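You operate a simulated robot arm through the tools that you are given. There is no shell and no other tool. Be economical: measure what you need, move in short steps, check, and stop when the job is done.

You run a simulated two-armed robot. Do the job below in one go: nothing can be reset, and whatever is moved stays where it is left.

JOB
Empty the wax jug into the balm jar, then hold the jar and screw its lid on.
Fine: jug back where it stood; fingers out of the stream; no spill. Set down upright: wax jug.

Only the result counts: the job must be done as asked and must still hold three seconds after the hand-in. Knocking over, shifting, dropping, spilling or breaking anything else fails it. A push-on lid holds only when it is set on centred and level and pressed home; a screw cap is set on level and turned clockwise until tight.

ROBOT AND FRAMES
Two 7-joint arms with two-finger parallel grippers on one trunk, on a base that drives. Base frame: it is fixed to the floor where the robot stands at the start and does not move with it; the origin is under the middle of the robot, x ahead of it, y to its left, z up; the surface under the hand at the start is at about z = 0.8. Units: m, rad, N and s.
The left shoulder is at the start at [0.11, 0.169, 1.511], the right one opposite. With the tool pointing down near the work surface each hand reaches from about 0.32 to 0.7 m from the robot's upright axis, wherever it stands, measured 20 degrees to its own side. Places, roughly: balm lid (6x6x2 cm) [0.8, -0.2, 0.8]. Payload 1.57 kg a hand.
Tool frame (each hand has its own): the origin (TCP) lies between the finger pads and is the grasp point; the fingertips stand 0.03 m ahead of it; z points along the fingers, y is the line along which they close. The gripper opens to 0.08 m. The fingers are 0.017 m wide and 0.012 m thick; the gripper's body (0.04 by 0.082 m) begins 0.08 m behind the TCP.
Orientation is told as [roll, pitch, yaw] about the base's x, y, z axes, in that order, counted from this pose: with the fingers straight down and closing along the base's y, the tool's x points along the base's -x, its y along +y and its z along -z.

CONTROLS
- The arms move only by the tool send_rows. It takes "left_commands", "right_commands" or both (then of equal length, played together; a hand with none holds still); each is a list of rows, each a list of 3 entries, a list of its own where there are three numbers: the closure, from 0 (fully open) to 1 (shut), then the shift along the base's x, y, z in mm, then the turn, a rotation vector about the base's x, y, z in rad. In form: [[gripper, [tx, ty, tz], [ax, ay, az]], ...]. A call has 1 to 8 rows; each row is the pose to reach, as a shift and turn from the pose commanded when the call began. Each row takes 0.2 s and may step no farther than 0.05 m and 0.15 rad from the row before; otherwise, or with a gripper value out of range, the whole call is refused. A pose out of reach is approached as far as the arm can. The call stops where the force on the tool passes 40 N (or 10 N more than at its start, if that is more) or the arm is blocked; 0.2 s more then pass. Each finger travels about 0.072 m/s and halts on what it meets, pressing with about 22 N; the grip force reading is that of the motor and also rises with nothing between the fingers. The clock runs only during rows and for 0.2 s after the last one: add rows that repeat a pose to give the fingers time. The reply holds the time, the measured pose of the TCP, the force on the tool along the base axes, the opening and the grip force, in the units named above and with some noise, with the torque about the TCP (base axes, N m) and any sound that the robot's microphone picked up, and new pictures: "pictures" is both (left out), scene, wrist or none (wrist: the cameras of the hands that moved).
- Cameras (640 x 400 px; columns grow to the right, rows downward): "scene" is now at [0.1515, 0.0036, 1.6852]; the picture's right is [0.04, -1.00, 0.00], its down [-0.82, -0.04, -0.57] and it looks along [0.57, 0.02, -0.82] (base axes); focal length 296 px, centre (320, 200). "left" rides on the left gripper at [0.072, 0.007, -0.122] in its tool frame; the picture's right is [-0.09, 1.00, 0.00], its down [-0.84, -0.08, -0.54] and it looks along [-0.54, -0.05, 0.84] (tool axes); focal length 238 px, centre (320, 200). "right" rides on the right gripper at [0.072, -0.007, -0.122] in its tool frame; the picture's right is [0.09, 1.00, 0.00], its down [-0.84, 0.08, -0.54] and it looks along [-0.54, 0.05, 0.84] (tool axes); focal length 238 px, centre (320, 200). There is no depth. A picture from a camera that has moved, and an enlarged one, comes with that camera's place and axes in the base frame and with its lens.
- move_column(by): slides the trunk up (or, below 0, down) by that many m; the arms and the scene camera ride with it, the base frame stays. It gives what a move gives, with no picture.
- steer(legs): drives the robot by 1 to 6 legs, each [ahead, left, turn to the left] in m, m and rad, along the robot's own axes; the way and the turn of a leg run together, so that a leg with both is an arc; at most 1.5 m and 3.142 rad a leg. The arms and the cameras ride along, it lands a little off, and it stops where it bumps. It gives what a move gives, and a new picture of the scene camera.
- head_to(pan, tilt): turns the head with the scene camera to pan (to the left, within 1.501 rad either way) and tilt (down, from -0.506 to 1.204), counted from straight ahead of the robot. It gives what a move gives, and a new picture of the scene camera.
- inspect(camera, box): a new picture of the part [left, top, right, bottom] of that camera's present view, enlarged. No time passes.
- hand_in(): hands the job in; it is judged then, once.

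Go step by step. Nothing tells you exact positions but the pictures and the camera data: compare them with the known pose of the tool, close in by small moves and look again before you grip or let go. The budget is 120 turns and 260 pictures, counting those below and the enlarged ones. Unless the task says otherwise, let go and move clear before handing in, and close with one line.

The tools are called after "Call:" as name(argument=value, ...) on one line, values as JSON. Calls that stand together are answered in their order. send_rows: Moves the arms, as the interface text tells. Its arguments: {"type":"object","properties":{"left_commands":{"type":"array"},"right_commands":{"type":"array"},"pictures":{"type":"string","enum":["both","scene","wrist","none"]}},"required":[]} The other tools are called the same way: move_column (by) slides the trunk up or down; steer (legs) drives the base; head_to (pan, tilt) turns the head that bears the scene camera; inspect (camera, box) takes an enlarged picture of a part of a camera's view; hand_in () hands the job in.

At the start:

```text
time: 0.0
left_position: [0.6777, 0.2137, 1.241]
left_tcp_rot: [0.0, 0.001, -0.001]
left_contact_force: [0.2, 0.6, 0.2]
left_moment: [0.02, -0.01, -0.03]
left_width: 0.0801
left_finger_force: 0.0
right_position: [0.6654, -0.2493, 1.262]
right_tcp_rot: [0.0, 0.0, 0.0]
right_contact_force: [-0.5, -0.5, -0.5]
right_moment: [0.0, 0.04, -0.02]
right_width: 0.0799
right_finger_force: 0.1
trunk travel left (down, up): [-0.825, 0.065]
robot x, y, heading: [-0.0001, -0.001, -0.003]
head pan, tilt: [0.042, 0.965]
```

scene: 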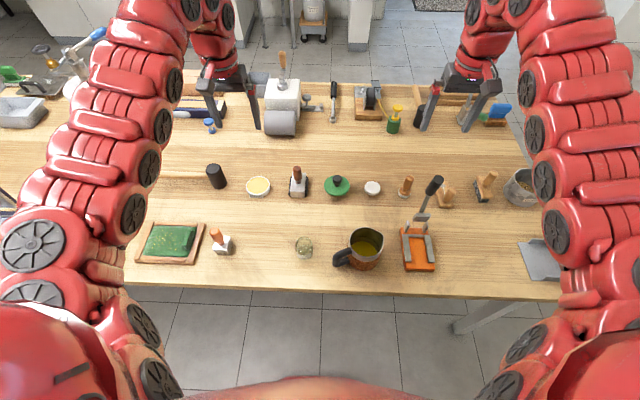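
right: 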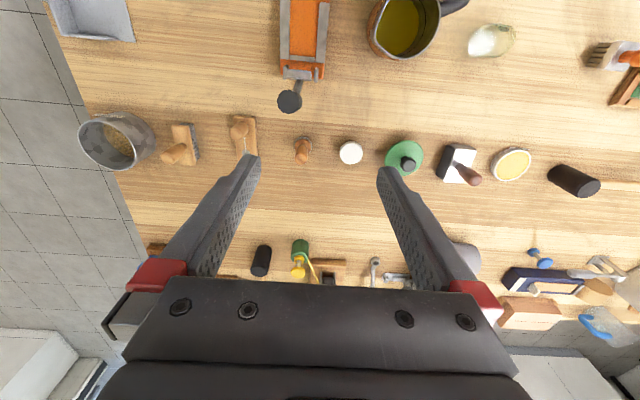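
left: 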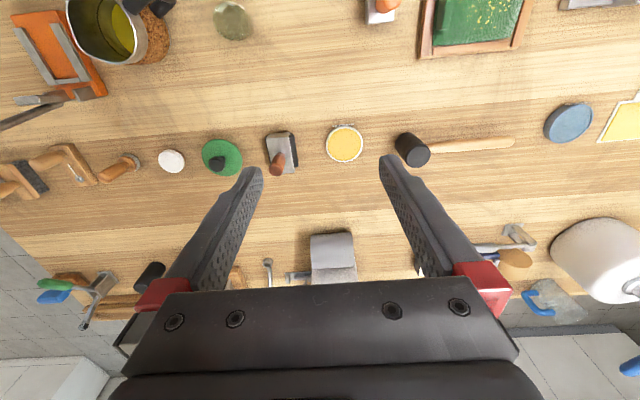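

I see a jug with yellow-green wax at about (366,248), a small glass jar at about (304,247), and a white lid at about (373,188). I'll enlarge these to measure them.

Call:
inspect(camera="scene", box=[270, 210, 430, 310])

Call:
inspect(camera="scene", box=[320, 150, 440, 225])

Call:
inspect(camera="right", box=[260, 0, 580, 200])

```text
4.00 times, centred on (350, 260) of scene
camera zoom: at [0.1515, 0.0036, 1.6852], right [0.04, -1.0, 0.0], down [-0.82, -0.04, -0.57], along [0.57, 0.02, -0.82], focal length 1184 px, centre (200, -40)
```

zoom: 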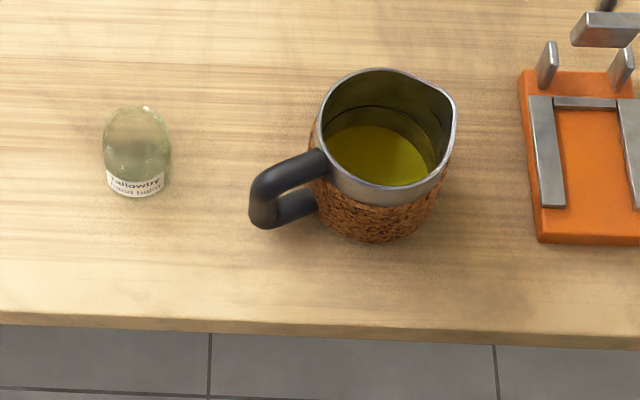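

```text
5.33 times, centred on (380, 188) of scene
camera zoom: at [0.1515, 0.0036, 1.6852], right [0.04, -1.0, 0.0], down [-0.82, -0.04, -0.57], along [0.57, 0.02, -0.82], focal length 1578 px, centre (0, 267)
```

zoom: 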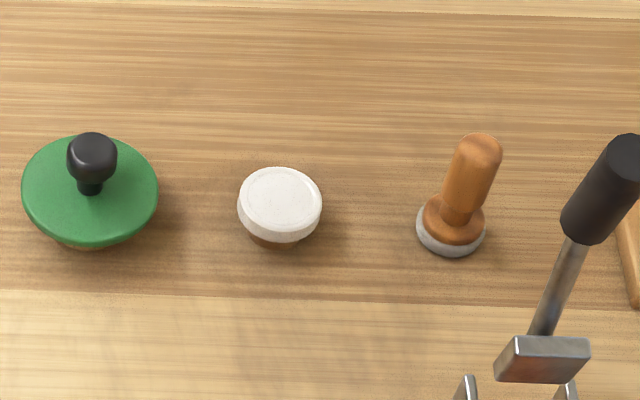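

```text
2.00 times, centred on (420, 100) of right
camera zoom: at [0.5941, -0.2564, 1.3844], right [-0.09, 1.0, 0.0], down [0.84, 0.08, 0.54], along [0.54, 0.05, -0.84], focal length 477 px, centre (120, 400)
```

zoom: 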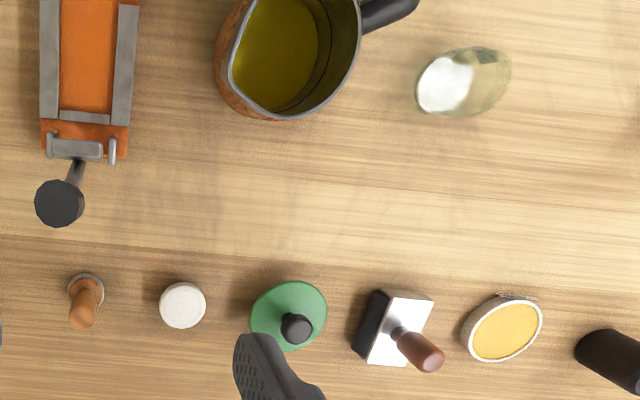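

The jar stands near (0.56, 0.066) and is about 5–6 cm tall. The jug axis is near (0.55, -0.12), with its handle toward +y/-x and its spout toward -y/+x. The left hand will take the handle and pour from the +y side of the jar, so I'll start turning that hand.

Call:
send_rows(left_commands=[[0, [-30, 0, -15], [0, 0, -0.15]], [0, [-60, 0, -30], [0, 0, -0.3]], [0, [-90, 0, -50], [0, 0, -0.45]], [0, [-120, 0, -70], [0, 0, -0.6]], [0, [-150, 0, -90], [0, 0, -0.75]], [0, [-180, 0, -110], [0, 0, -0.9]], [0, [-210, 0, -130], [0, 0, -1.047]]], pictures="none")

Call:
send_rows(left_commands=[[0, [0, 0, -10], [-0.123, -0.071, 0]], [0, [-5, 0, -20], [-0.246, -0.142, 0]], [0, [-10, 0, -30], [-0.369, -0.213, 0]], [0, [-15, 0, -40], [-0.492, -0.284, 0]], [0, [-20, 0, -50], [-0.615, -0.355, 0]], [0, [-25, 0, -60], [-0.738, -0.426, 0]], [0, [-30, 0, -70], [-0.861, -0.497, 0]], [0, [-30, 0, -80], [-0.984, -0.568, 0]]])

```text
time: 1.5
left_position: [0.6173, 0.4557, 1.1264]
left_tcp_rot: [0.312, 0.084, -0.604]
left_contact_force: [0.2, 0.3, 0.2]
left_moment: [0.03, -0.01, 0.04]
left_width: 0.08
left_finger_force: 0.0
left hand out of reach, approached as far as the arm can: row 2, 3, 4, 5, 6, 7
right_position: [0.6669, -0.2472, 1.2611]
right_tcp_rot: [-0.003, 0.001, -0.002]
right_contact_force: [-0.1, 0.4, 0.8]
right_moment: [-0.08, 0.02, -0.01]
right_width: 0.0803
right_finger_force: 0.1
trunk travel left (down, up): [-0.825, 0.065]
robot x, y, heading: [0.0011, 0.0011, 0.001]
head pan, tilt: [0.042, 0.965]
stopped in row 7 (left hand): the force on the tool passed its limit at 60 N (the readings are from after the stop); the commanded pose is now the measured one
```

```text
time: 3.3
left_position: [0.5859, 0.451, 1.0479]
left_tcp_rot: [-0.356, -0.899, -0.295]
left_contact_force: [-0.3, -0.7, 0.7]
left_moment: [0.0, 0.0, -0.01]
left_width: 0.08
left_finger_force: 0.0
right_position: [0.6663, -0.2507, 1.2609]
right_tcp_rot: [-0.001, 0.001, -0.004]
right_contact_force: [0.2, 1.1, -0.3]
right_moment: [-0.03, -0.02, 0.01]
right_width: 0.0799
right_finger_force: 0.0
trunk travel left (down, up): [-0.825, 0.065]
robot x, y, heading: [-0.0002, 0.0001, 0.001]
head pan, tilt: [0.042, 0.965]
camera scene: at [0.1512, 0.0047, 1.6852], right [0.04, -1.0, 0.0], down [-0.82, -0.04, -0.57], along [0.57, 0.02, -0.82], focal length 296 px, centre (320, 200)
camera left: at [0.4747, 0.5362, 1.0609], right [0.59, 0.8, -0.14], down [0.13, 0.08, 0.99], along [0.8, -0.6, -0.06], focal length 238 px, centre (320, 200)
```

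scene: 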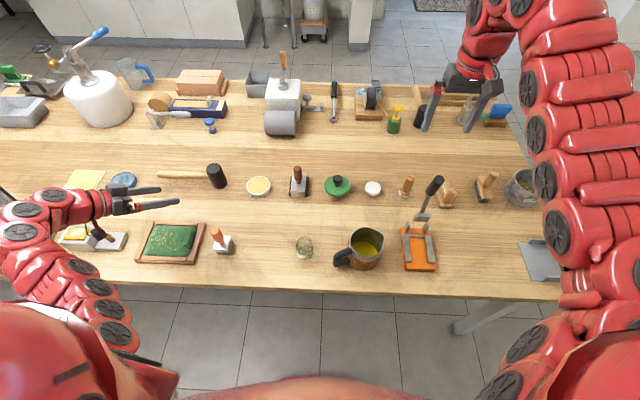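
left: 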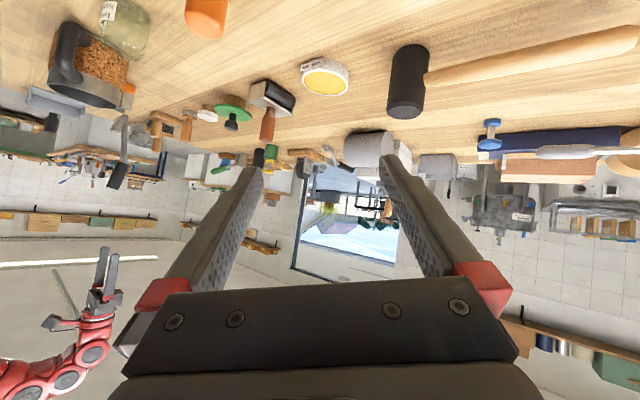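

The wrist turned partly and drifted left, but the pose is usable. I'll rotate it to the grasp orientation while moving toward the handle, staying high.

Call:
send_rows(left_commands=[[0, [-15, -43, 0], [0, -0.05, -0.08]], [0, [-30, -86, 0], [0, -0.1, -0.15]], [0, [-45, -129, 0], [0, -0.15, -0.22]], [0, [-60, -172, 0], [0, -0.2, -0.3]], [0, [-80, -215, -10], [0, -0.25, -0.38]], [0, [-100, -258, -20], [0, -0.304, -0.449]], [0, [-120, -295, -30], [0, -0.304, -0.449]], [0, [-136, -325, -40], [0, -0.304, -0.449]]])

```text
time: 5.1
left_position: [0.4503, 0.1248, 1.0086]
left_tcp_rot: [0.005, -1.138, -1.06]
left_contact_force: [0.0, -0.2, 0.5]
left_moment: [0.01, 0.0, 0.01]
left_width: 0.08
left_finger_force: 0.0
right_position: [0.6657, -0.2524, 1.2604]
right_tcp_rot: [0.002, 0.002, -0.006]
right_contact_force: [0.5, -0.1, 0.6]
right_moment: [0.02, 0.0, 0.0]
right_width: 0.0798
right_finger_force: 0.2
trunk travel left (down, up): [-0.825, 0.065]
robot x, y, heading: [0.0, 0.0006, 0.002]
head pan, tilt: [0.042, 0.965]
camera scene: at [0.1504, 0.0028, 1.6853], right [0.04, -1.0, 0.0], down [-0.82, -0.04, -0.57], along [0.57, 0.03, -0.82], focal length 296 px, centre (320, 200)
camera left: at [0.3866, 0.25, 0.9946], right [0.89, 0.46, 0.09], down [-0.14, 0.08, 0.99], along [0.44, -0.89, 0.14], focal length 238 px, centre (320, 200)
```

scene: 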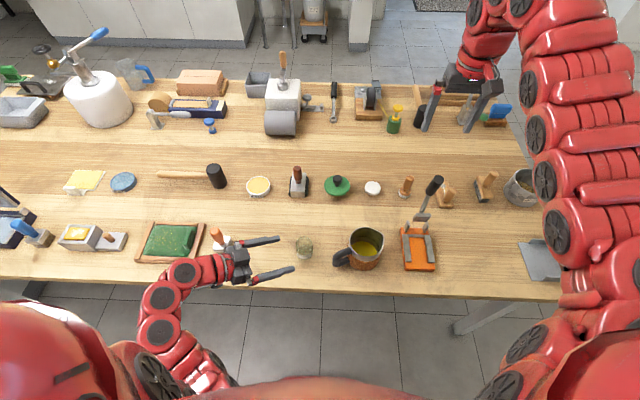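
left: 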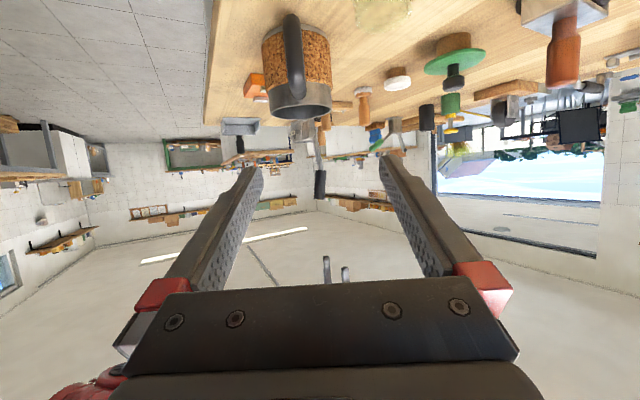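

The hand is in the wanted orientation. Next I'll locate the handle precisely in both views.

Call:
inspect(camera="left", box=[220, 0, 460, 150])

Call:
inspect(camera="scene", box=[270, 210, 430, 310])

```text
2.67 times, centred on (340, 75) of left
camera zoom: at [0.3866, 0.25, 0.9946], right [0.89, 0.46, 0.09], down [-0.14, 0.08, 0.99], along [0.44, -0.89, 0.14], focal length 636 px, centre (267, 533)
```

zoom: 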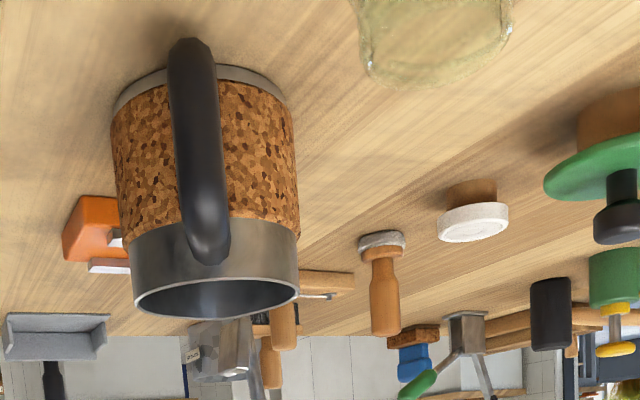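

```text
4.00 times, centred on (350, 260) of scene
camera zoom: at [0.1504, 0.0028, 1.6853], right [0.04, -1.0, 0.0], down [-0.82, -0.04, -0.57], along [0.57, 0.03, -0.82], focal length 1184 px, centre (200, -40)
```

zoom: 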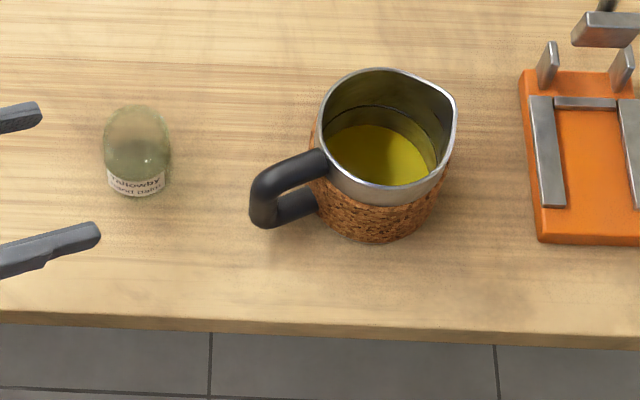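

The handle bar is at about (0.507, -0.028, 0.86). I'll move to a pre-grasp point 10 cm back along the tool axis.

Call:
send_rows(left_commands=[[0, [3, -18, -35], [0, 0, 0]], [0, [6, -36, -70], [0, 0, 0]], [0, [12, -74, -90], [0, 0, 0]], [0, [12, -74, -105], [0, 0, 0]], [0, [12, -74, -105], [0, 0, 0]]])

Call:
inspect(camera="scene", box=[250, 200, 410, 300])

```text
time: 6.3
left_position: [0.4645, 0.0509, 0.9019]
left_tcp_rot: [0.004, -1.133, -1.057]
left_contact_force: [0.5, 0.8, 0.2]
left_moment: [-0.01, 0.01, 0.03]
left_width: 0.08
left_finger_force: 0.1
right_position: [0.6668, -0.252, 1.2608]
right_tcp_rot: [-0.001, 0.002, -0.005]
right_contact_force: [-0.1, 0.3, 0.6]
right_moment: [-0.03, 0.01, -0.02]
right_width: 0.0801
right_finger_force: 0.2
trunk travel left (down, up): [-0.825, 0.065]
robot x, y, heading: [0.0003, 0.0009, 0.003]
head pan, tilt: [0.042, 0.965]
camera scene: at [0.1512, 0.0037, 1.6852], right [0.04, -1.0, 0.0], down [-0.82, -0.04, -0.57], along [0.57, 0.03, -0.82], focal length 296 px, centre (320, 200)
camera left: at [0.4003, 0.1773, 0.8875], right [0.89, 0.46, 0.09], down [-0.14, 0.08, 0.99], along [0.44, -0.89, 0.13], focal length 238 px, centre (320, 200)
```

scene: 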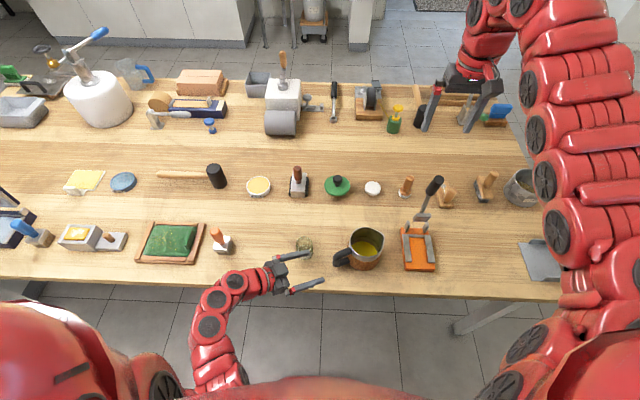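
left: 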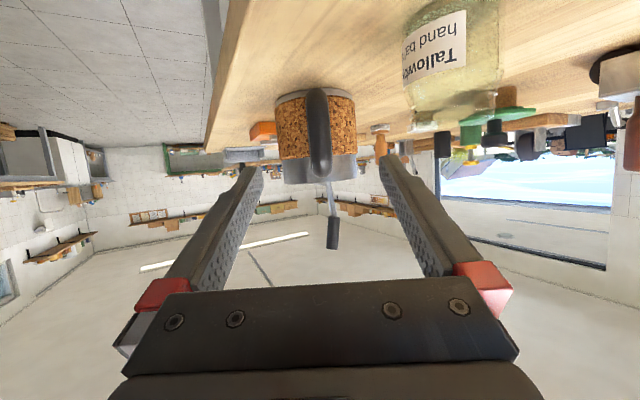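

```text
4.00 times, centred on (330, 250) of scene
camera zoom: at [0.1512, 0.0037, 1.6852], right [0.04, -1.0, 0.0], down [-0.82, -0.04, -0.57], along [0.57, 0.03, -0.82], focal length 1184 px, centre (280, 0)
```

zoom: 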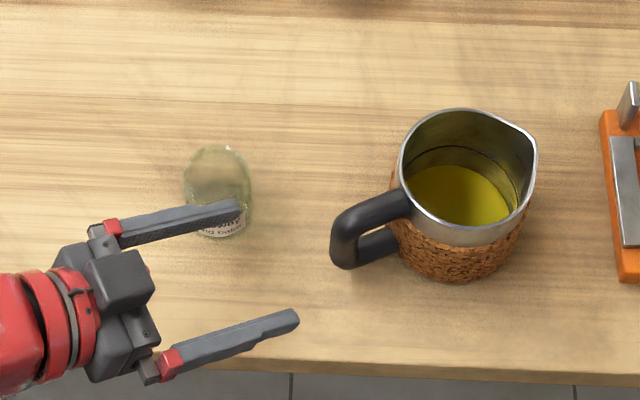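

The handle is centred between the fingers and the jar is clear. I'll partly close and advance along the tool axis.

Call:
send_rows(left_commands=[[0.35, [0, 0, 0], [0, 0, 0]], [0.35, [0, 0, 0], [0, 0, 0]], [0.35, [14, -26, -13], [0, 0, 0]], [0.35, [28, -52, -26], [0, 0, 0]], [0.35, [43, -79, -40], [0, 0, 0]], [0.35, [43, -79, -40], [0, 0, 0]]])

Call:
inspect(camera="scene", box=[250, 200, 410, 300])

```text
time: 7.7
left_position: [0.5068, -0.0273, 0.8623]
left_tcp_rot: [0.005, -1.135, -1.061]
left_contact_force: [-0.2, -0.3, 0.0]
left_moment: [0.01, 0.0, 0.03]
left_width: 0.052
left_finger_force: 0.0
right_position: [0.6662, -0.2516, 1.2591]
right_tcp_rot: [0.001, 0.002, -0.006]
right_contact_force: [-0.9, -0.4, 0.1]
right_moment: [-0.03, -0.03, 0.02]
right_width: 0.0801
right_finger_force: 0.0
trunk travel left (down, up): [-0.825, 0.065]
robot x, y, heading: [0.0002, -0.0019, -0.0]
head pan, tilt: [0.042, 0.965]
camera scene: at [0.1509, 0.0037, 1.6853], right [0.04, -1.0, 0.0], down [-0.82, -0.04, -0.57], along [0.57, 0.03, -0.82], focal length 296 px, centre (320, 200)
camera left: at [0.4426, 0.0979, 0.8496], right [0.88, 0.46, 0.09], down [-0.14, 0.08, 0.99], along [0.44, -0.89, 0.13], focal length 238 px, centre (320, 200)
```

scene: 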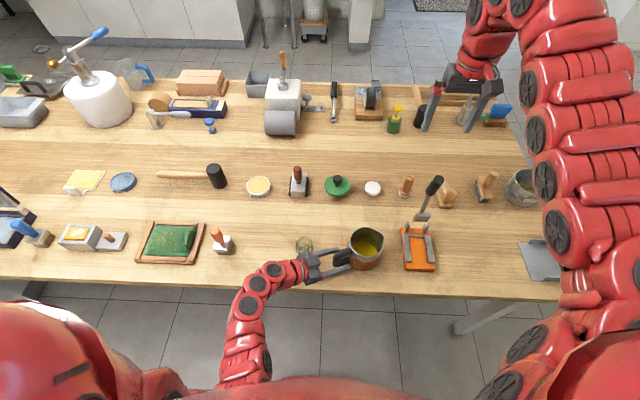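
left: 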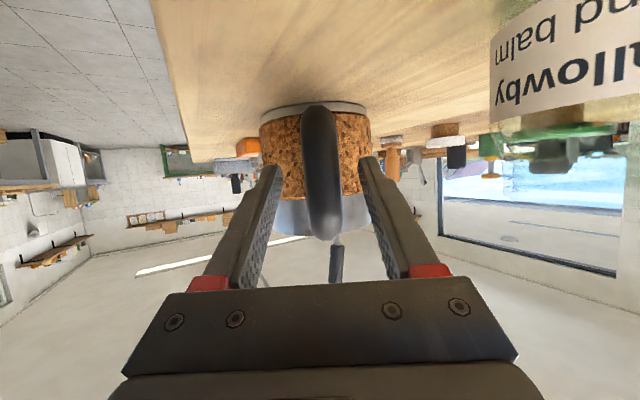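

```text
4.00 times, centred on (330, 250) of scene
camera zoom: at [0.1509, 0.0037, 1.6853], right [0.04, -1.0, 0.0], down [-0.82, -0.04, -0.57], along [0.57, 0.03, -0.82], focal length 1184 px, centre (280, 0)
```

zoom: 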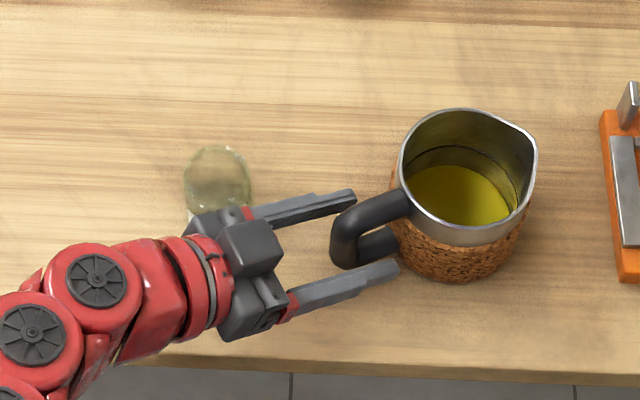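

The handle is between the fingers. I'll close and lift straight up a little.

Call:
send_rows(left_commands=[[1, [0, 0, 0], [0, 0, 0]], [1, [0, 0, 0], [0, 0, 0]], [1, [0, 0, 0], [0, 0, 0]], [1, [0, 0, 0], [0, 0, 0]], [1, [0, 0, 20], [0, 0, 0]], [1, [0, 0, 50], [0, 0, 0]], [1, [0, 0, 50], [0, 0, 0]]])

Call:
inspect(camera="scene", box=[250, 200, 410, 300])

```text
time: 9.3
left_position: [0.5054, -0.027, 0.9184]
left_tcp_rot: [0.012, -1.144, -1.066]
left_contact_force: [-2.8, 3.8, 20.4]
left_moment: [-0.39, -0.22, 0.01]
left_width: 0.0
left_finger_force: 20.9
right_position: [0.6632, -0.2503, 1.2627]
right_tcp_rot: [0.001, 0.001, -0.008]
right_contact_force: [-0.1, 0.2, 0.2]
right_moment: [-0.03, 0.01, 0.0]
right_width: 0.0799
right_finger_force: 0.0
trunk travel left (down, up): [-0.825, 0.065]
robot x, y, heading: [0.0014, -0.002, 0.003]
head pan, tilt: [0.042, 0.965]
camera scene: at [0.1471, 0.005, 1.6862], right [0.04, -1.0, 0.0], down [-0.82, -0.04, -0.57], along [0.57, 0.02, -0.82], focal length 296 px, centre (320, 200)
camera left: at [0.4413, 0.0981, 0.9029], right [0.88, 0.46, 0.09], down [-0.14, 0.09, 0.99], along [0.45, -0.88, 0.14], focal length 238 px, centre (320, 200)
```

scene: 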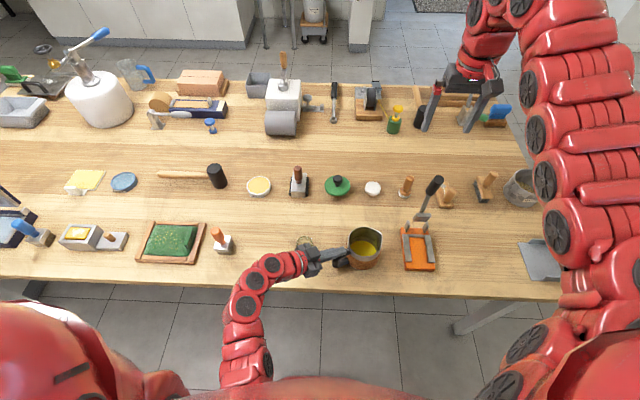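
left: 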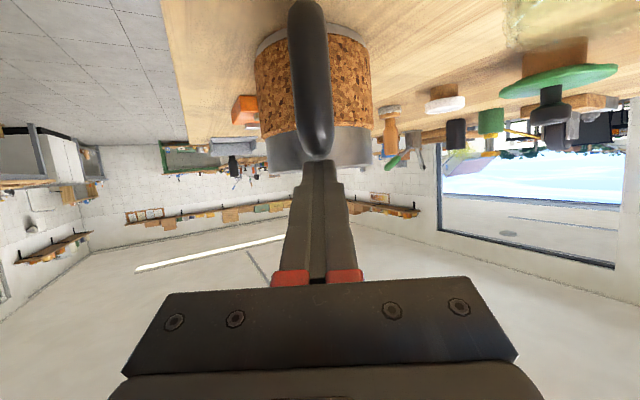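

```text
4.00 times, centred on (330, 250) of scene
camera zoom: at [0.1471, 0.005, 1.6862], right [0.04, -1.0, 0.0], down [-0.82, -0.04, -0.57], along [0.57, 0.02, -0.82], focal length 1184 px, centre (280, 0)
```

zoom: 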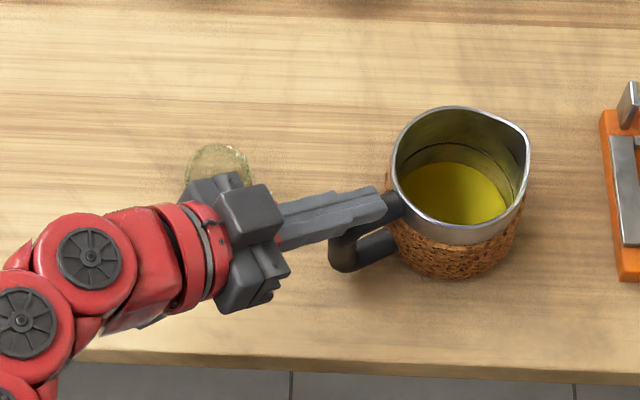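

The fingers read as fully shut and the hand is pressing on something, so the handle slipped out of the grip. I'll hold still and look closer before moving on.

Call:
send_rows(left_commands=[[1, [0, 0, 0], [0, 0, 0]]], pictures="none")

Call:
inspect(camera="left", box=[220, 0, 460, 300])

Call:
inspect(camera="scene", box=[310, 220, 390, 270])

```text
time: 9.7
left_position: [0.5053, -0.0274, 0.9172]
left_tcp_rot: [0.011, -1.142, -1.065]
left_contact_force: [-4.2, 6.8, 32.7]
left_moment: [-0.55, -0.32, 0.03]
left_width: 0.0
left_finger_force: 20.7
right_position: [0.6637, -0.2497, 1.2637]
right_tcp_rot: [0.0, 0.0, -0.006]
right_contact_force: [0.3, 0.2, 0.6]
right_moment: [0.02, -0.02, 0.01]
right_width: 0.08
right_finger_force: 0.0
trunk travel left (down, up): [-0.825, 0.065]
robot x, y, heading: [-0.0014, 0.0028, 0.004]
head pan, tilt: [0.042, 0.965]
```

```text
1.33 times, centred on (340, 150) of left
camera zoom: at [0.441, 0.0983, 0.9026], right [0.88, 0.46, 0.09], down [-0.14, 0.09, 0.99], along [0.45, -0.88, 0.14], focal length 318 px, centre (293, 267)
```

zoom: 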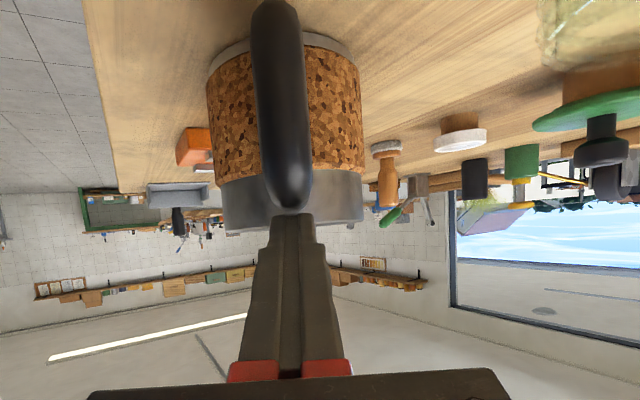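

```text
8.00 times, centred on (350, 245) of scene
camera zoom: at [0.1466, 0.0052, 1.6861], right [0.04, -1.0, 0.0], down [-0.82, -0.04, -0.57], along [0.57, 0.02, -0.82], focal length 2368 px, centre (80, -160)
```

zoom: 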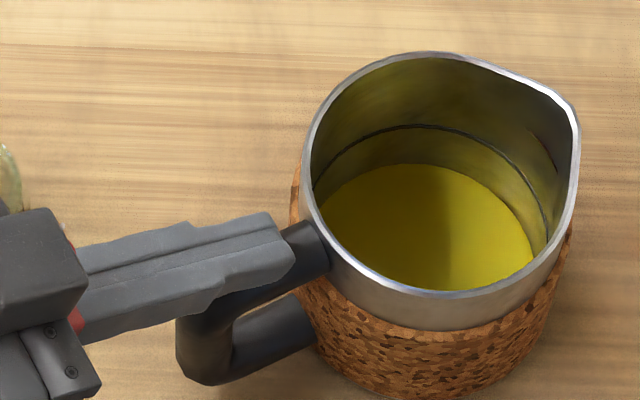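

The fingers rode up the curved top of the handle; the jug is still standing in its place. I'll lift off, back away, then grip lower and a bit deeper.

Call:
send_rows(left_commands=[[1, [0, 0, 15], [0, 0, 0]], [1, [0, 0, 30], [0, 0, 0]], [1, [-16, 27, 35], [0, 0, 0]], [1, [-32, 54, 30], [0, 0, 0]], [0.35, [-32, 54, 0], [0, 0, 0]], [0.35, [-32, 54, -32], [0, 0, 0]], [0.35, [-32, 54, -32], [0, 0, 0]]])

Call:
inspect(camera="scene", box=[290, 210, 410, 285])

Call:
inspect(camera="left", box=[200, 50, 440, 200])

```text
time: 11.3
left_position: [0.4751, 0.0267, 0.8802]
left_tcp_rot: [0.006, -1.134, -1.059]
left_contact_force: [0.2, 0.7, 0.5]
left_moment: [0.01, 0.01, 0.01]
left_width: 0.0518
left_finger_force: 0.1
right_position: [0.6662, -0.2513, 1.2622]
right_tcp_rot: [0.0, 0.003, -0.004]
right_contact_force: [0.2, 0.2, -0.7]
right_moment: [-0.01, 0.01, -0.02]
right_width: 0.0802
right_finger_force: 0.0
trunk travel left (down, up): [-0.825, 0.065]
robot x, y, heading: [-0.0011, 0.0028, -0.0]
head pan, tilt: [0.042, 0.965]
camera scene: at [0.1508, 0.0034, 1.6853], right [0.04, -1.0, 0.0], down [-0.82, -0.04, -0.57], along [0.57, 0.03, -0.82], focal length 296 px, centre (320, 200)
camera left: at [0.4113, 0.1521, 0.8671], right [0.89, 0.46, 0.09], down [-0.14, 0.08, 0.99], along [0.44, -0.89, 0.13], focal length 238 px, centre (320, 200)
```

scene: 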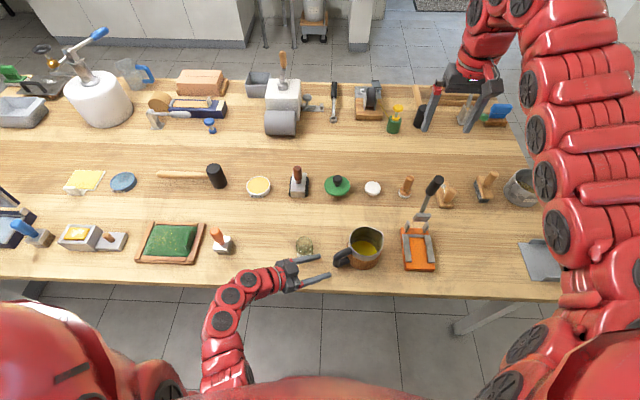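
left: 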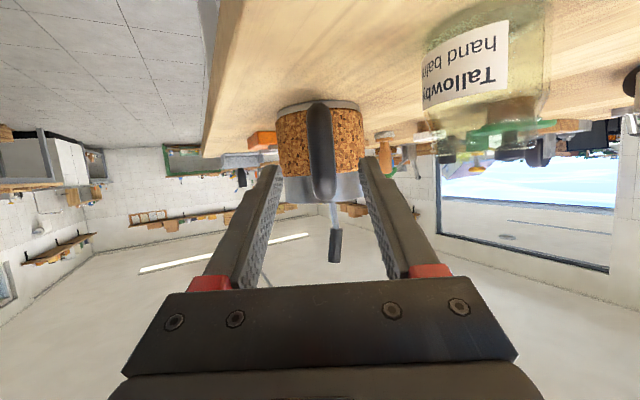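

```text
5.33 times, centred on (350, 248) of scene
camera zoom: at [0.1508, 0.0034, 1.6853], right [0.04, -1.0, 0.0], down [-0.82, -0.04, -0.57], along [0.57, 0.03, -0.82], focal length 1578 px, centre (160, -53)
```

zoom: 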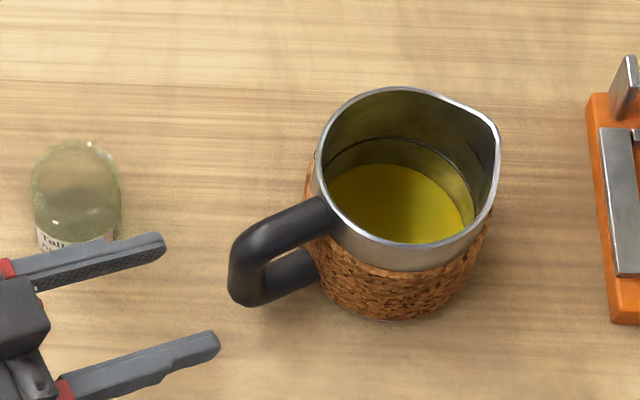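

```text
2.67 times, centred on (320, 125) of left
camera zoom: at [0.4113, 0.1521, 0.8671], right [0.89, 0.46, 0.09], down [-0.14, 0.08, 0.99], along [0.44, -0.89, 0.13], focal length 636 px, centre (320, 400)
```

zoom: 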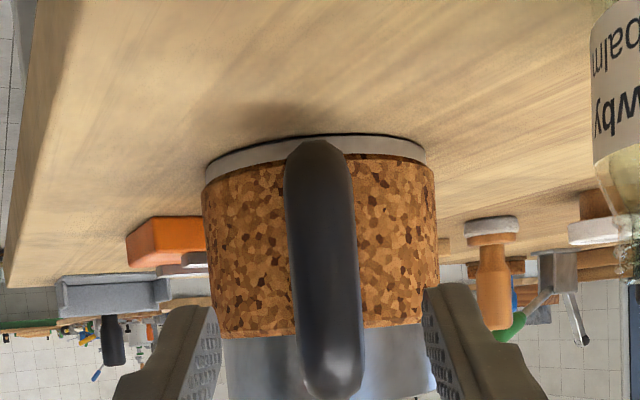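

The jug hasn't moved. The handle spans about z 0.81–0.89, so I'll grip around 0.846 and check the width before lifting.

Call:
send_rows(left_commands=[[0.35, [12, -21, -11], [0, 0, 0]], [0.35, [24, -42, -22], [0, 0, 0]], [0.35, [37, -63, -34], [0, 0, 0]], [0.35, [37, -63, -34], [0, 0, 0]], [1, [37, -63, -34], [0, 0, 0]], [1, [37, -63, -34], [0, 0, 0]], [1, [37, -63, -34], [0, 0, 0]]])

Call:
inspect(camera="scene", box=[290, 210, 410, 285])

```text
time: 12.9
left_position: [0.5117, -0.0349, 0.8458]
left_tcp_rot: [0.003, -1.136, -1.058]
left_contact_force: [-0.7, -1.0, 1.0]
left_moment: [-0.09, 0.12, -0.07]
left_width: 0.0219
left_finger_force: 22.3
right_position: [0.666, -0.252, 1.2624]
right_tcp_rot: [0.0, 0.002, -0.005]
right_contact_force: [-0.4, 0.3, -0.5]
right_moment: [-0.01, 0.0, 0.01]
right_width: 0.0799
right_finger_force: 0.0
trunk travel left (down, up): [-0.825, 0.065]
robot x, y, heading: [0.0003, -0.0001, 0.0]
head pan, tilt: [0.042, 0.965]
camera scene: at [0.151, 0.0036, 1.6853], right [0.04, -1.0, 0.0], down [-0.82, -0.04, -0.57], along [0.57, 0.03, -0.82], focal length 296 px, centre (320, 200)
camera left: at [0.4479, 0.0903, 0.8324], right [0.89, 0.46, 0.09], down [-0.14, 0.08, 0.99], along [0.44, -0.89, 0.14], focal length 238 px, centre (320, 200)
```

scene: 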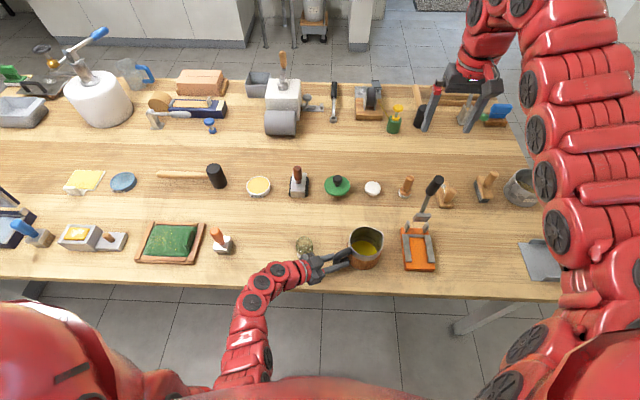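
left: 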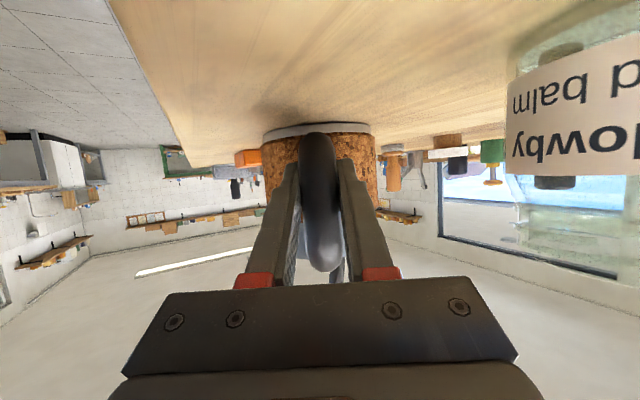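

```text
5.33 times, centred on (350, 248) of scene
camera zoom: at [0.151, 0.0036, 1.6853], right [0.04, -1.0, 0.0], down [-0.82, -0.04, -0.57], along [0.57, 0.03, -0.82], focal length 1578 px, centre (160, -53)
```

zoom: 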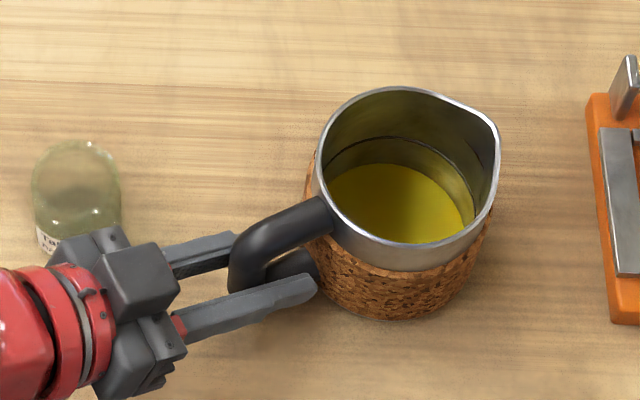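

The grip reads 22 mm with the handle well inside the fingers. I'll lift slowly.

Call:
send_rows(left_commands=[[1, [0, 0, 4], [0, 0, 0]], [1, [0, 0, 10], [0, 0, 0]], [1, [0, 0, 20], [0, 0, 0]], [1, [0, 0, 30], [0, 0, 0]], [1, [0, 0, 30], [0, 0, 0]]])

Call:
inspect(camera="scene", box=[290, 210, 410, 285])

```text
time: 14.1
left_position: [0.5112, -0.0365, 0.877]
left_tcp_rot: [0.004, -1.134, -1.056]
left_contact_force: [0.1, -0.9, -1.6]
left_moment: [0.15, 0.09, 0.01]
left_width: 0.0215
left_finger_force: 21.8
right_position: [0.6661, -0.2514, 1.2603]
right_tcp_rot: [0.0, 0.002, -0.006]
right_contact_force: [0.4, 0.6, 0.2]
right_moment: [0.01, 0.02, -0.01]
right_width: 0.0798
right_finger_force: 0.0
trunk travel left (down, up): [-0.825, 0.065]
robot x, y, heading: [0.0003, 0.0005, 0.007]
head pan, tilt: [0.042, 0.965]
camera scene: at [0.1517, 0.0036, 1.6852], right [0.04, -1.0, 0.0], down [-0.82, -0.04, -0.57], along [0.57, 0.03, -0.82], focal length 296 px, centre (320, 200)
camera left: at [0.4474, 0.0896, 0.8625], right [0.89, 0.46, 0.08], down [-0.14, 0.08, 0.99], along [0.45, -0.89, 0.13], focal length 238 px, centre (320, 200)
```

scene: 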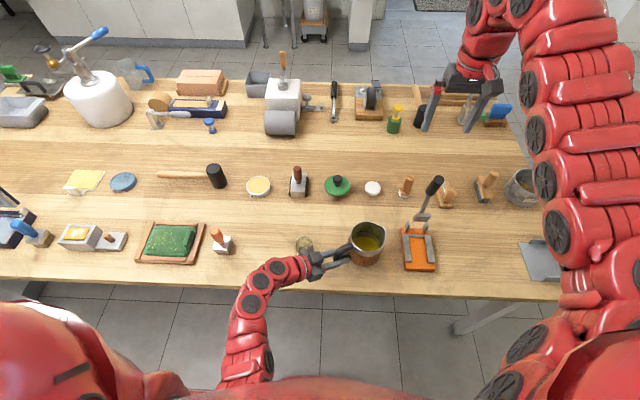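
left: 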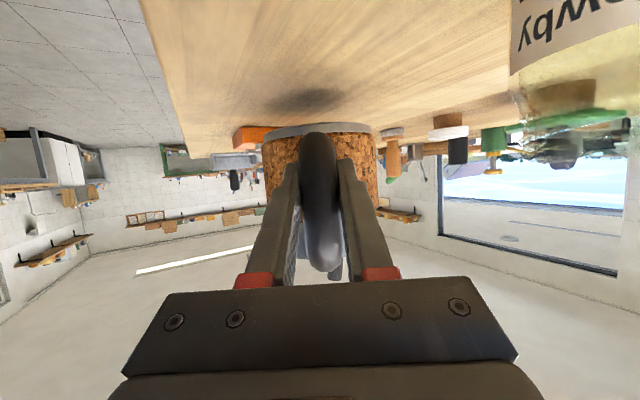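

```text
5.33 times, centred on (350, 248) of scene
camera zoom: at [0.1517, 0.0036, 1.6852], right [0.04, -1.0, 0.0], down [-0.82, -0.04, -0.57], along [0.57, 0.03, -0.82], focal length 1578 px, centre (160, -53)
```

zoom: 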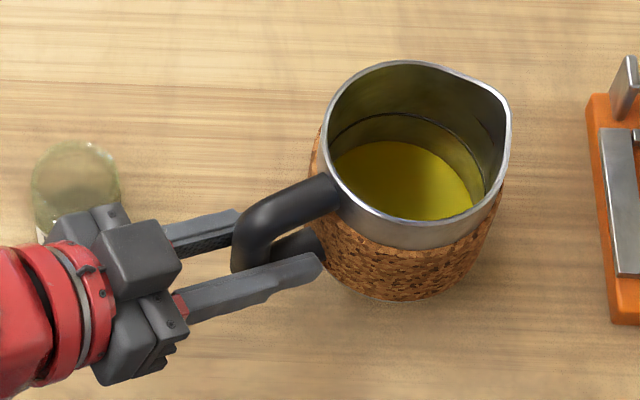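

The jug is held level. I'll raise it well above the jar and carry it across to the +y side, spout still toward -y.

Call:
send_rows(left_commands=[[1, [0, 0, 35], [0, 0, 0]], [1, [0, 0, 70], [0, 0, 0]], [1, [-2, 25, 100], [0, 0, 0]], [1, [-5, 60, 100], [0, 0, 0]], [1, [-9, 105, 100], [0, 0, 0]], [1, [-13, 150, 100], [0, 0, 0]], [1, [-17, 195, 100], [0, 0, 0]], [1, [-20, 235, 100], [0, 0, 0]]], pictures="scene")

Call:
inspect(camera="scene", box=[210, 180, 370, 280])

```text
time: 15.9
left_position: [0.4893, 0.2013, 0.9781]
left_tcp_rot: [0.007, -1.135, -1.06]
left_contact_force: [-0.1, 0.3, -2.3]
left_moment: [0.15, 0.13, 0.03]
left_width: 0.0216
left_finger_force: 21.9
right_position: [0.6655, -0.2508, 1.2605]
right_tcp_rot: [0.0, 0.002, -0.005]
right_contact_force: [-0.2, 0.1, 0.0]
right_moment: [0.0, -0.01, 0.03]
right_width: 0.0801
right_finger_force: 0.1
trunk travel left (down, up): [-0.825, 0.065]
robot x, y, heading: [-0.0021, -0.0007, 0.001]
head pan, tilt: [0.042, 0.965]
camera scene: at [0.1516, 0.0052, 1.6852], right [0.04, -1.0, 0.0], down [-0.82, -0.04, -0.57], along [0.57, 0.02, -0.82], focal length 296 px, centre (320, 200)
```

scene: 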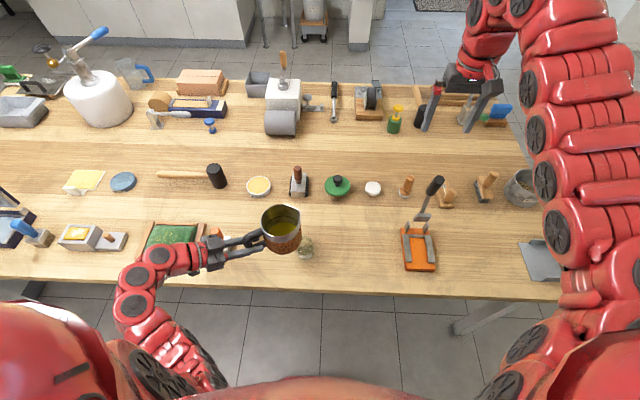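

```text
4.00 times, centred on (290, 230) of scene
camera zoom: at [0.1516, 0.0052, 1.6852], right [0.04, -1.0, 0.0], down [-0.82, -0.04, -0.57], along [0.57, 0.02, -0.82], focal length 1184 px, centre (440, 80)
```

zoom: 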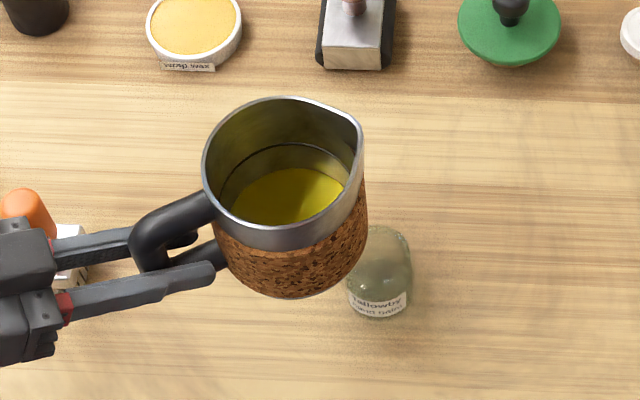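

The lip is almost over the jar, and the wax level suggests it won't flow before about 50° of tilt. I'll tilt to 40°, keeping the lip in place and high, then check.

Call:
send_rows(left_commands=[[1, [-3, 5, 21], [0.1236, 0.0658, 0]], [1, [-4, 8, 43], [0.2472, 0.1316, 0]], [1, [-4, 8, 64], [0.3709, 0.1974, 0]], [1, [-3, 6, 86], [0.4945, 0.2632, 0]], [1, [0, 0, 107], [0.6181, 0.329, 0]], [1, [0, 0, 107], [0.6181, 0.329, 0]]], pictures="scene")

Call:
inspect(camera="scene", box=[230, 180, 390, 280])

```text
time: 17.3
left_position: [0.4901, 0.2008, 1.0848]
left_tcp_rot: [0.019, -0.437, -1.07]
left_contact_force: [0.1, 1.2, -2.1]
left_moment: [0.09, 0.02, 0.0]
left_width: 0.0219
left_finger_force: 22.5
right_position: [0.666, -0.2518, 1.2604]
right_tcp_rot: [-0.002, 0.002, -0.005]
right_contact_force: [0.3, -0.4, -1.2]
right_moment: [0.02, 0.0, -0.01]
right_width: 0.0799
right_finger_force: 0.1
trunk travel left (down, up): [-0.825, 0.065]
robot x, y, heading: [0.0016, -0.0012, -0.0]
head pan, tilt: [0.042, 0.965]
camera scene: at [0.1512, 0.004, 1.6852], right [0.04, -1.0, 0.0], down [-0.82, -0.04, -0.57], along [0.57, 0.03, -0.82], focal length 296 px, centre (320, 200)
```

scene: 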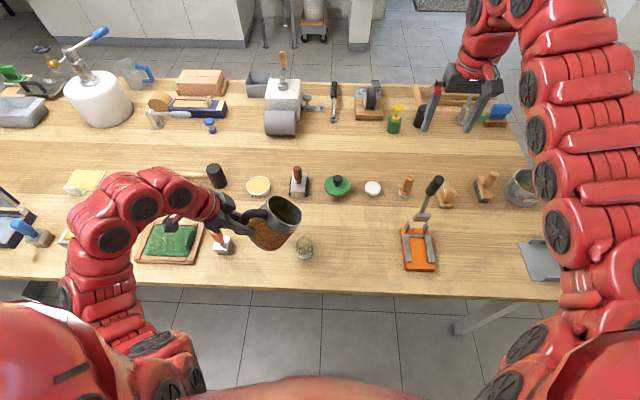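

```text
4.00 times, centred on (310, 230) of scene
camera zoom: at [0.1512, 0.004, 1.6852], right [0.04, -1.0, 0.0], down [-0.82, -0.04, -0.57], along [0.57, 0.03, -0.82], focal length 1184 px, centre (360, 80)
```

zoom: 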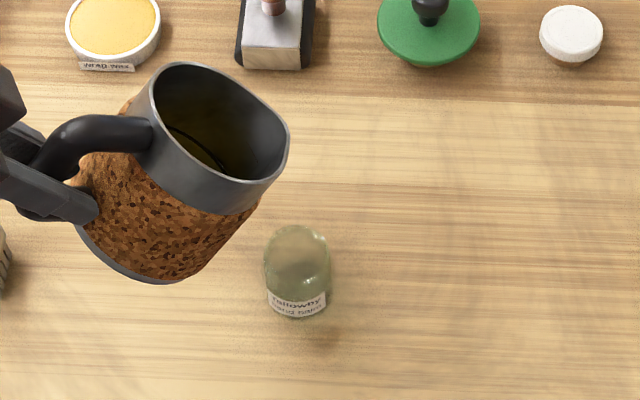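

The lip is directly above the jar and nothing has spilled. I'll look at the jar's mouth close up before lowering.

Call:
inspect(camera="scene", box=[285, 230, 325, 265])

```text
11.43 times, centred on (305, 248) of scene
camera zoom: at [0.1512, 0.004, 1.6852], right [0.04, -1.0, 0.0], down [-0.82, -0.04, -0.57], along [0.57, 0.03, -0.82], focal length 3382 px, centre (491, -343)
```

zoom: 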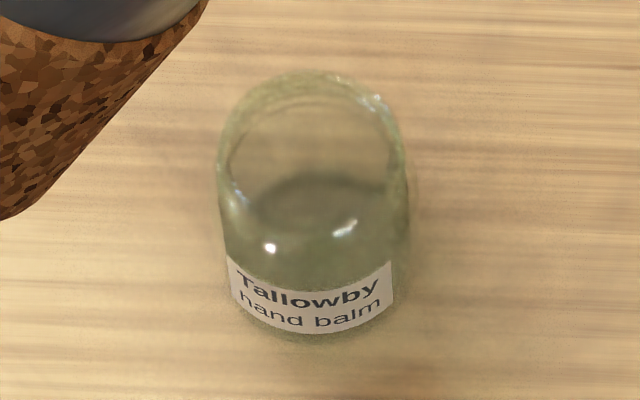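

The jar mouth is at about (0.561, 0.070, 0.86) and open. I'll lower the jug so the lip is about 6 cm above the mouth.

Call:
send_rows(left_commands=[[1, [1, 0, -30], [0, 0, 0]], [1, [2, 0, -60], [0, 0, 0]], [1, [2, 0, -85], [0, 0, 0]], [1, [2, 0, -105], [0, 0, 0]], [1, [2, 0, -105], [0, 0, 0]]], pictures="scene")

Call:
inspect(camera="scene", box=[250, 200, 370, 275])

```text
time: 18.5
left_position: [0.4921, 0.1981, 0.9793]
left_tcp_rot: [0.019, -0.434, -1.069]
left_contact_force: [-0.4, -0.7, -1.5]
left_moment: [0.12, 0.07, 0.02]
left_width: 0.0217
left_finger_force: 21.8
right_position: [0.6666, -0.2511, 1.2606]
right_tcp_rot: [0.0, 0.003, -0.004]
right_contact_force: [-0.1, -0.8, 0.0]
right_moment: [0.01, 0.01, 0.03]
right_width: 0.0799
right_finger_force: 0.1
trunk travel left (down, up): [-0.825, 0.065]
robot x, y, heading: [-0.0001, -0.0002, 0.003]
head pan, tilt: [0.042, 0.965]
camera scene: at [0.1515, 0.0038, 1.6852], right [0.04, -1.0, 0.0], down [-0.82, -0.04, -0.57], along [0.57, 0.03, -0.82], focal length 296 px, centre (320, 200)
```

scene: 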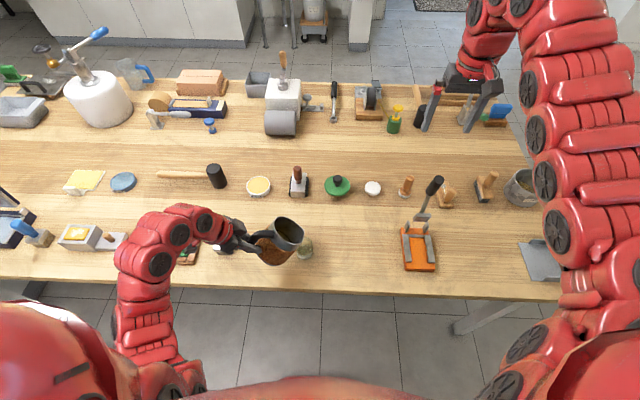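

```text
5.33 times, centred on (310, 238) of scene
camera zoom: at [0.1515, 0.0038, 1.6852], right [0.04, -1.0, 0.0], down [-0.82, -0.04, -0.57], along [0.57, 0.03, -0.82], focal length 1578 px, centre (373, 0)
```

zoom: 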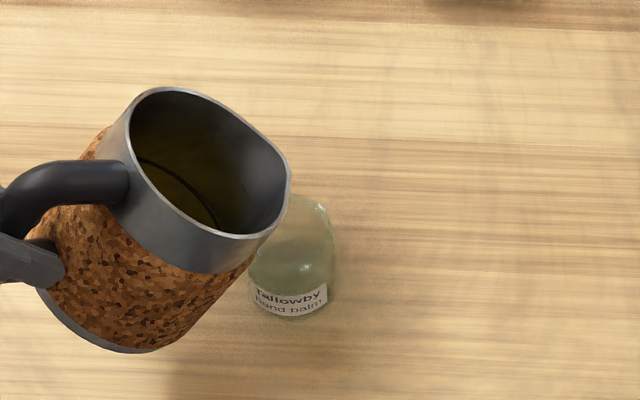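

The lip is over the jar mouth. I'll tilt slowly, keeping the lip fixed, up to about 54°.

Call:
send_rows(left_commands=[[1, [1.4, -2.6, 7], [0.0442, 0.0235, 0]], [1, [2.9, -5.4, 14.5], [0.0883, 0.047, 0]], [1, [4.6, -8.6, 21.4], [0.1325, 0.0705, 0]], [1, [6.3, -11.9, 28.1], [0.1766, 0.094, 0]], [1, [8.4, -15.7, 34.7], [0.2208, 0.1175, 0]], [1, [8.4, -15.7, 34.7], [0.2208, 0.1175, 0]]], pictures="none")

Call:
inspect(camera="scene", box=[250, 200, 370, 275])

```text
time: 19.9
left_position: [0.5026, 0.1835, 1.0152]
left_tcp_rot: [0.023, -0.185, -1.073]
left_contact_force: [0.6, -0.2, -2.0]
left_moment: [0.06, 0.0, 0.02]
left_width: 0.0216
left_finger_force: 21.9
right_position: [0.6668, -0.2525, 1.2612]
right_tcp_rot: [0.001, 0.002, -0.007]
right_contact_force: [-0.5, 0.0, -0.5]
right_moment: [0.0, 0.0, -0.02]
right_width: 0.0801
right_finger_force: 0.0
trunk travel left (down, up): [-0.825, 0.065]
robot x, y, heading: [-0.001, -0.0002, 0.004]
head pan, tilt: [0.042, 0.965]
```

```text
5.33 times, centred on (310, 238) of scene
camera zoom: at [0.1514, 0.004, 1.6852], right [0.04, -1.0, 0.0], down [-0.82, -0.04, -0.57], along [0.57, 0.03, -0.82], focal length 1578 px, centre (373, 0)
```

zoom: 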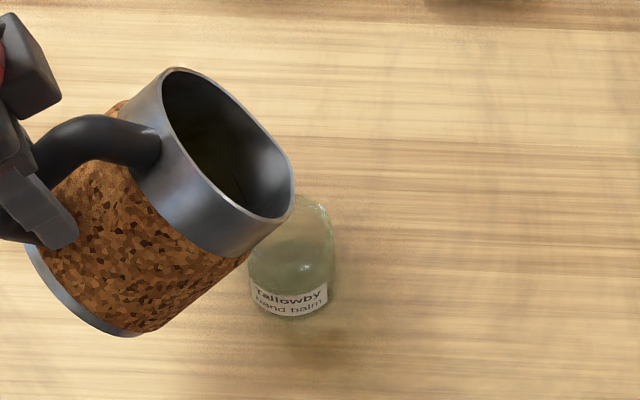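

No flow yet. I'll continue slowly.

Call:
send_rows(left_commands=[[1, [2.2, -4.1, 6.4], [0.0442, 0.0235, 0]], [1, [4.5, -8.5, 12.5], [0.0883, 0.047, 0]], [1, [6.9, -12.9, 18.4], [0.1325, 0.0705, 0]], [1, [6.9, -12.9, 18.4], [0.1325, 0.0705, 0]]], pictures="none")

Call:
inspect(camera="scene", box=[250, 200, 370, 275])

```text
time: 20.9
left_position: [0.5083, 0.1701, 1.03]
left_tcp_rot: [0.027, -0.041, -1.07]
left_contact_force: [-0.2, 0.0, -1.5]
left_moment: [0.04, 0.02, -0.01]
left_width: 0.0215
left_finger_force: 22.2
right_position: [0.6662, -0.2511, 1.2602]
right_tcp_rot: [-0.001, 0.002, -0.007]
right_contact_force: [0.0, 1.0, -0.1]
right_moment: [0.03, -0.01, -0.01]
right_width: 0.0798
right_finger_force: 0.1
trunk travel left (down, up): [-0.825, 0.065]
robot x, y, heading: [-0.0015, -0.0011, 0.002]
head pan, tilt: [0.042, 0.965]
```

```text
5.33 times, centred on (310, 238) of scene
camera zoom: at [0.1515, 0.004, 1.6852], right [0.04, -1.0, 0.0], down [-0.82, -0.04, -0.57], along [0.57, 0.03, -0.82], focal length 1578 px, centre (373, 0)
```

zoom: 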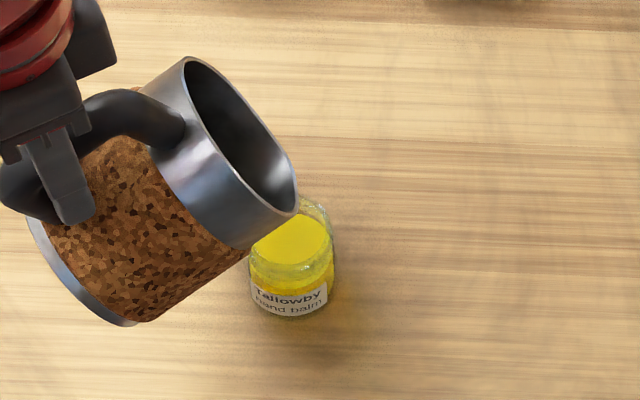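

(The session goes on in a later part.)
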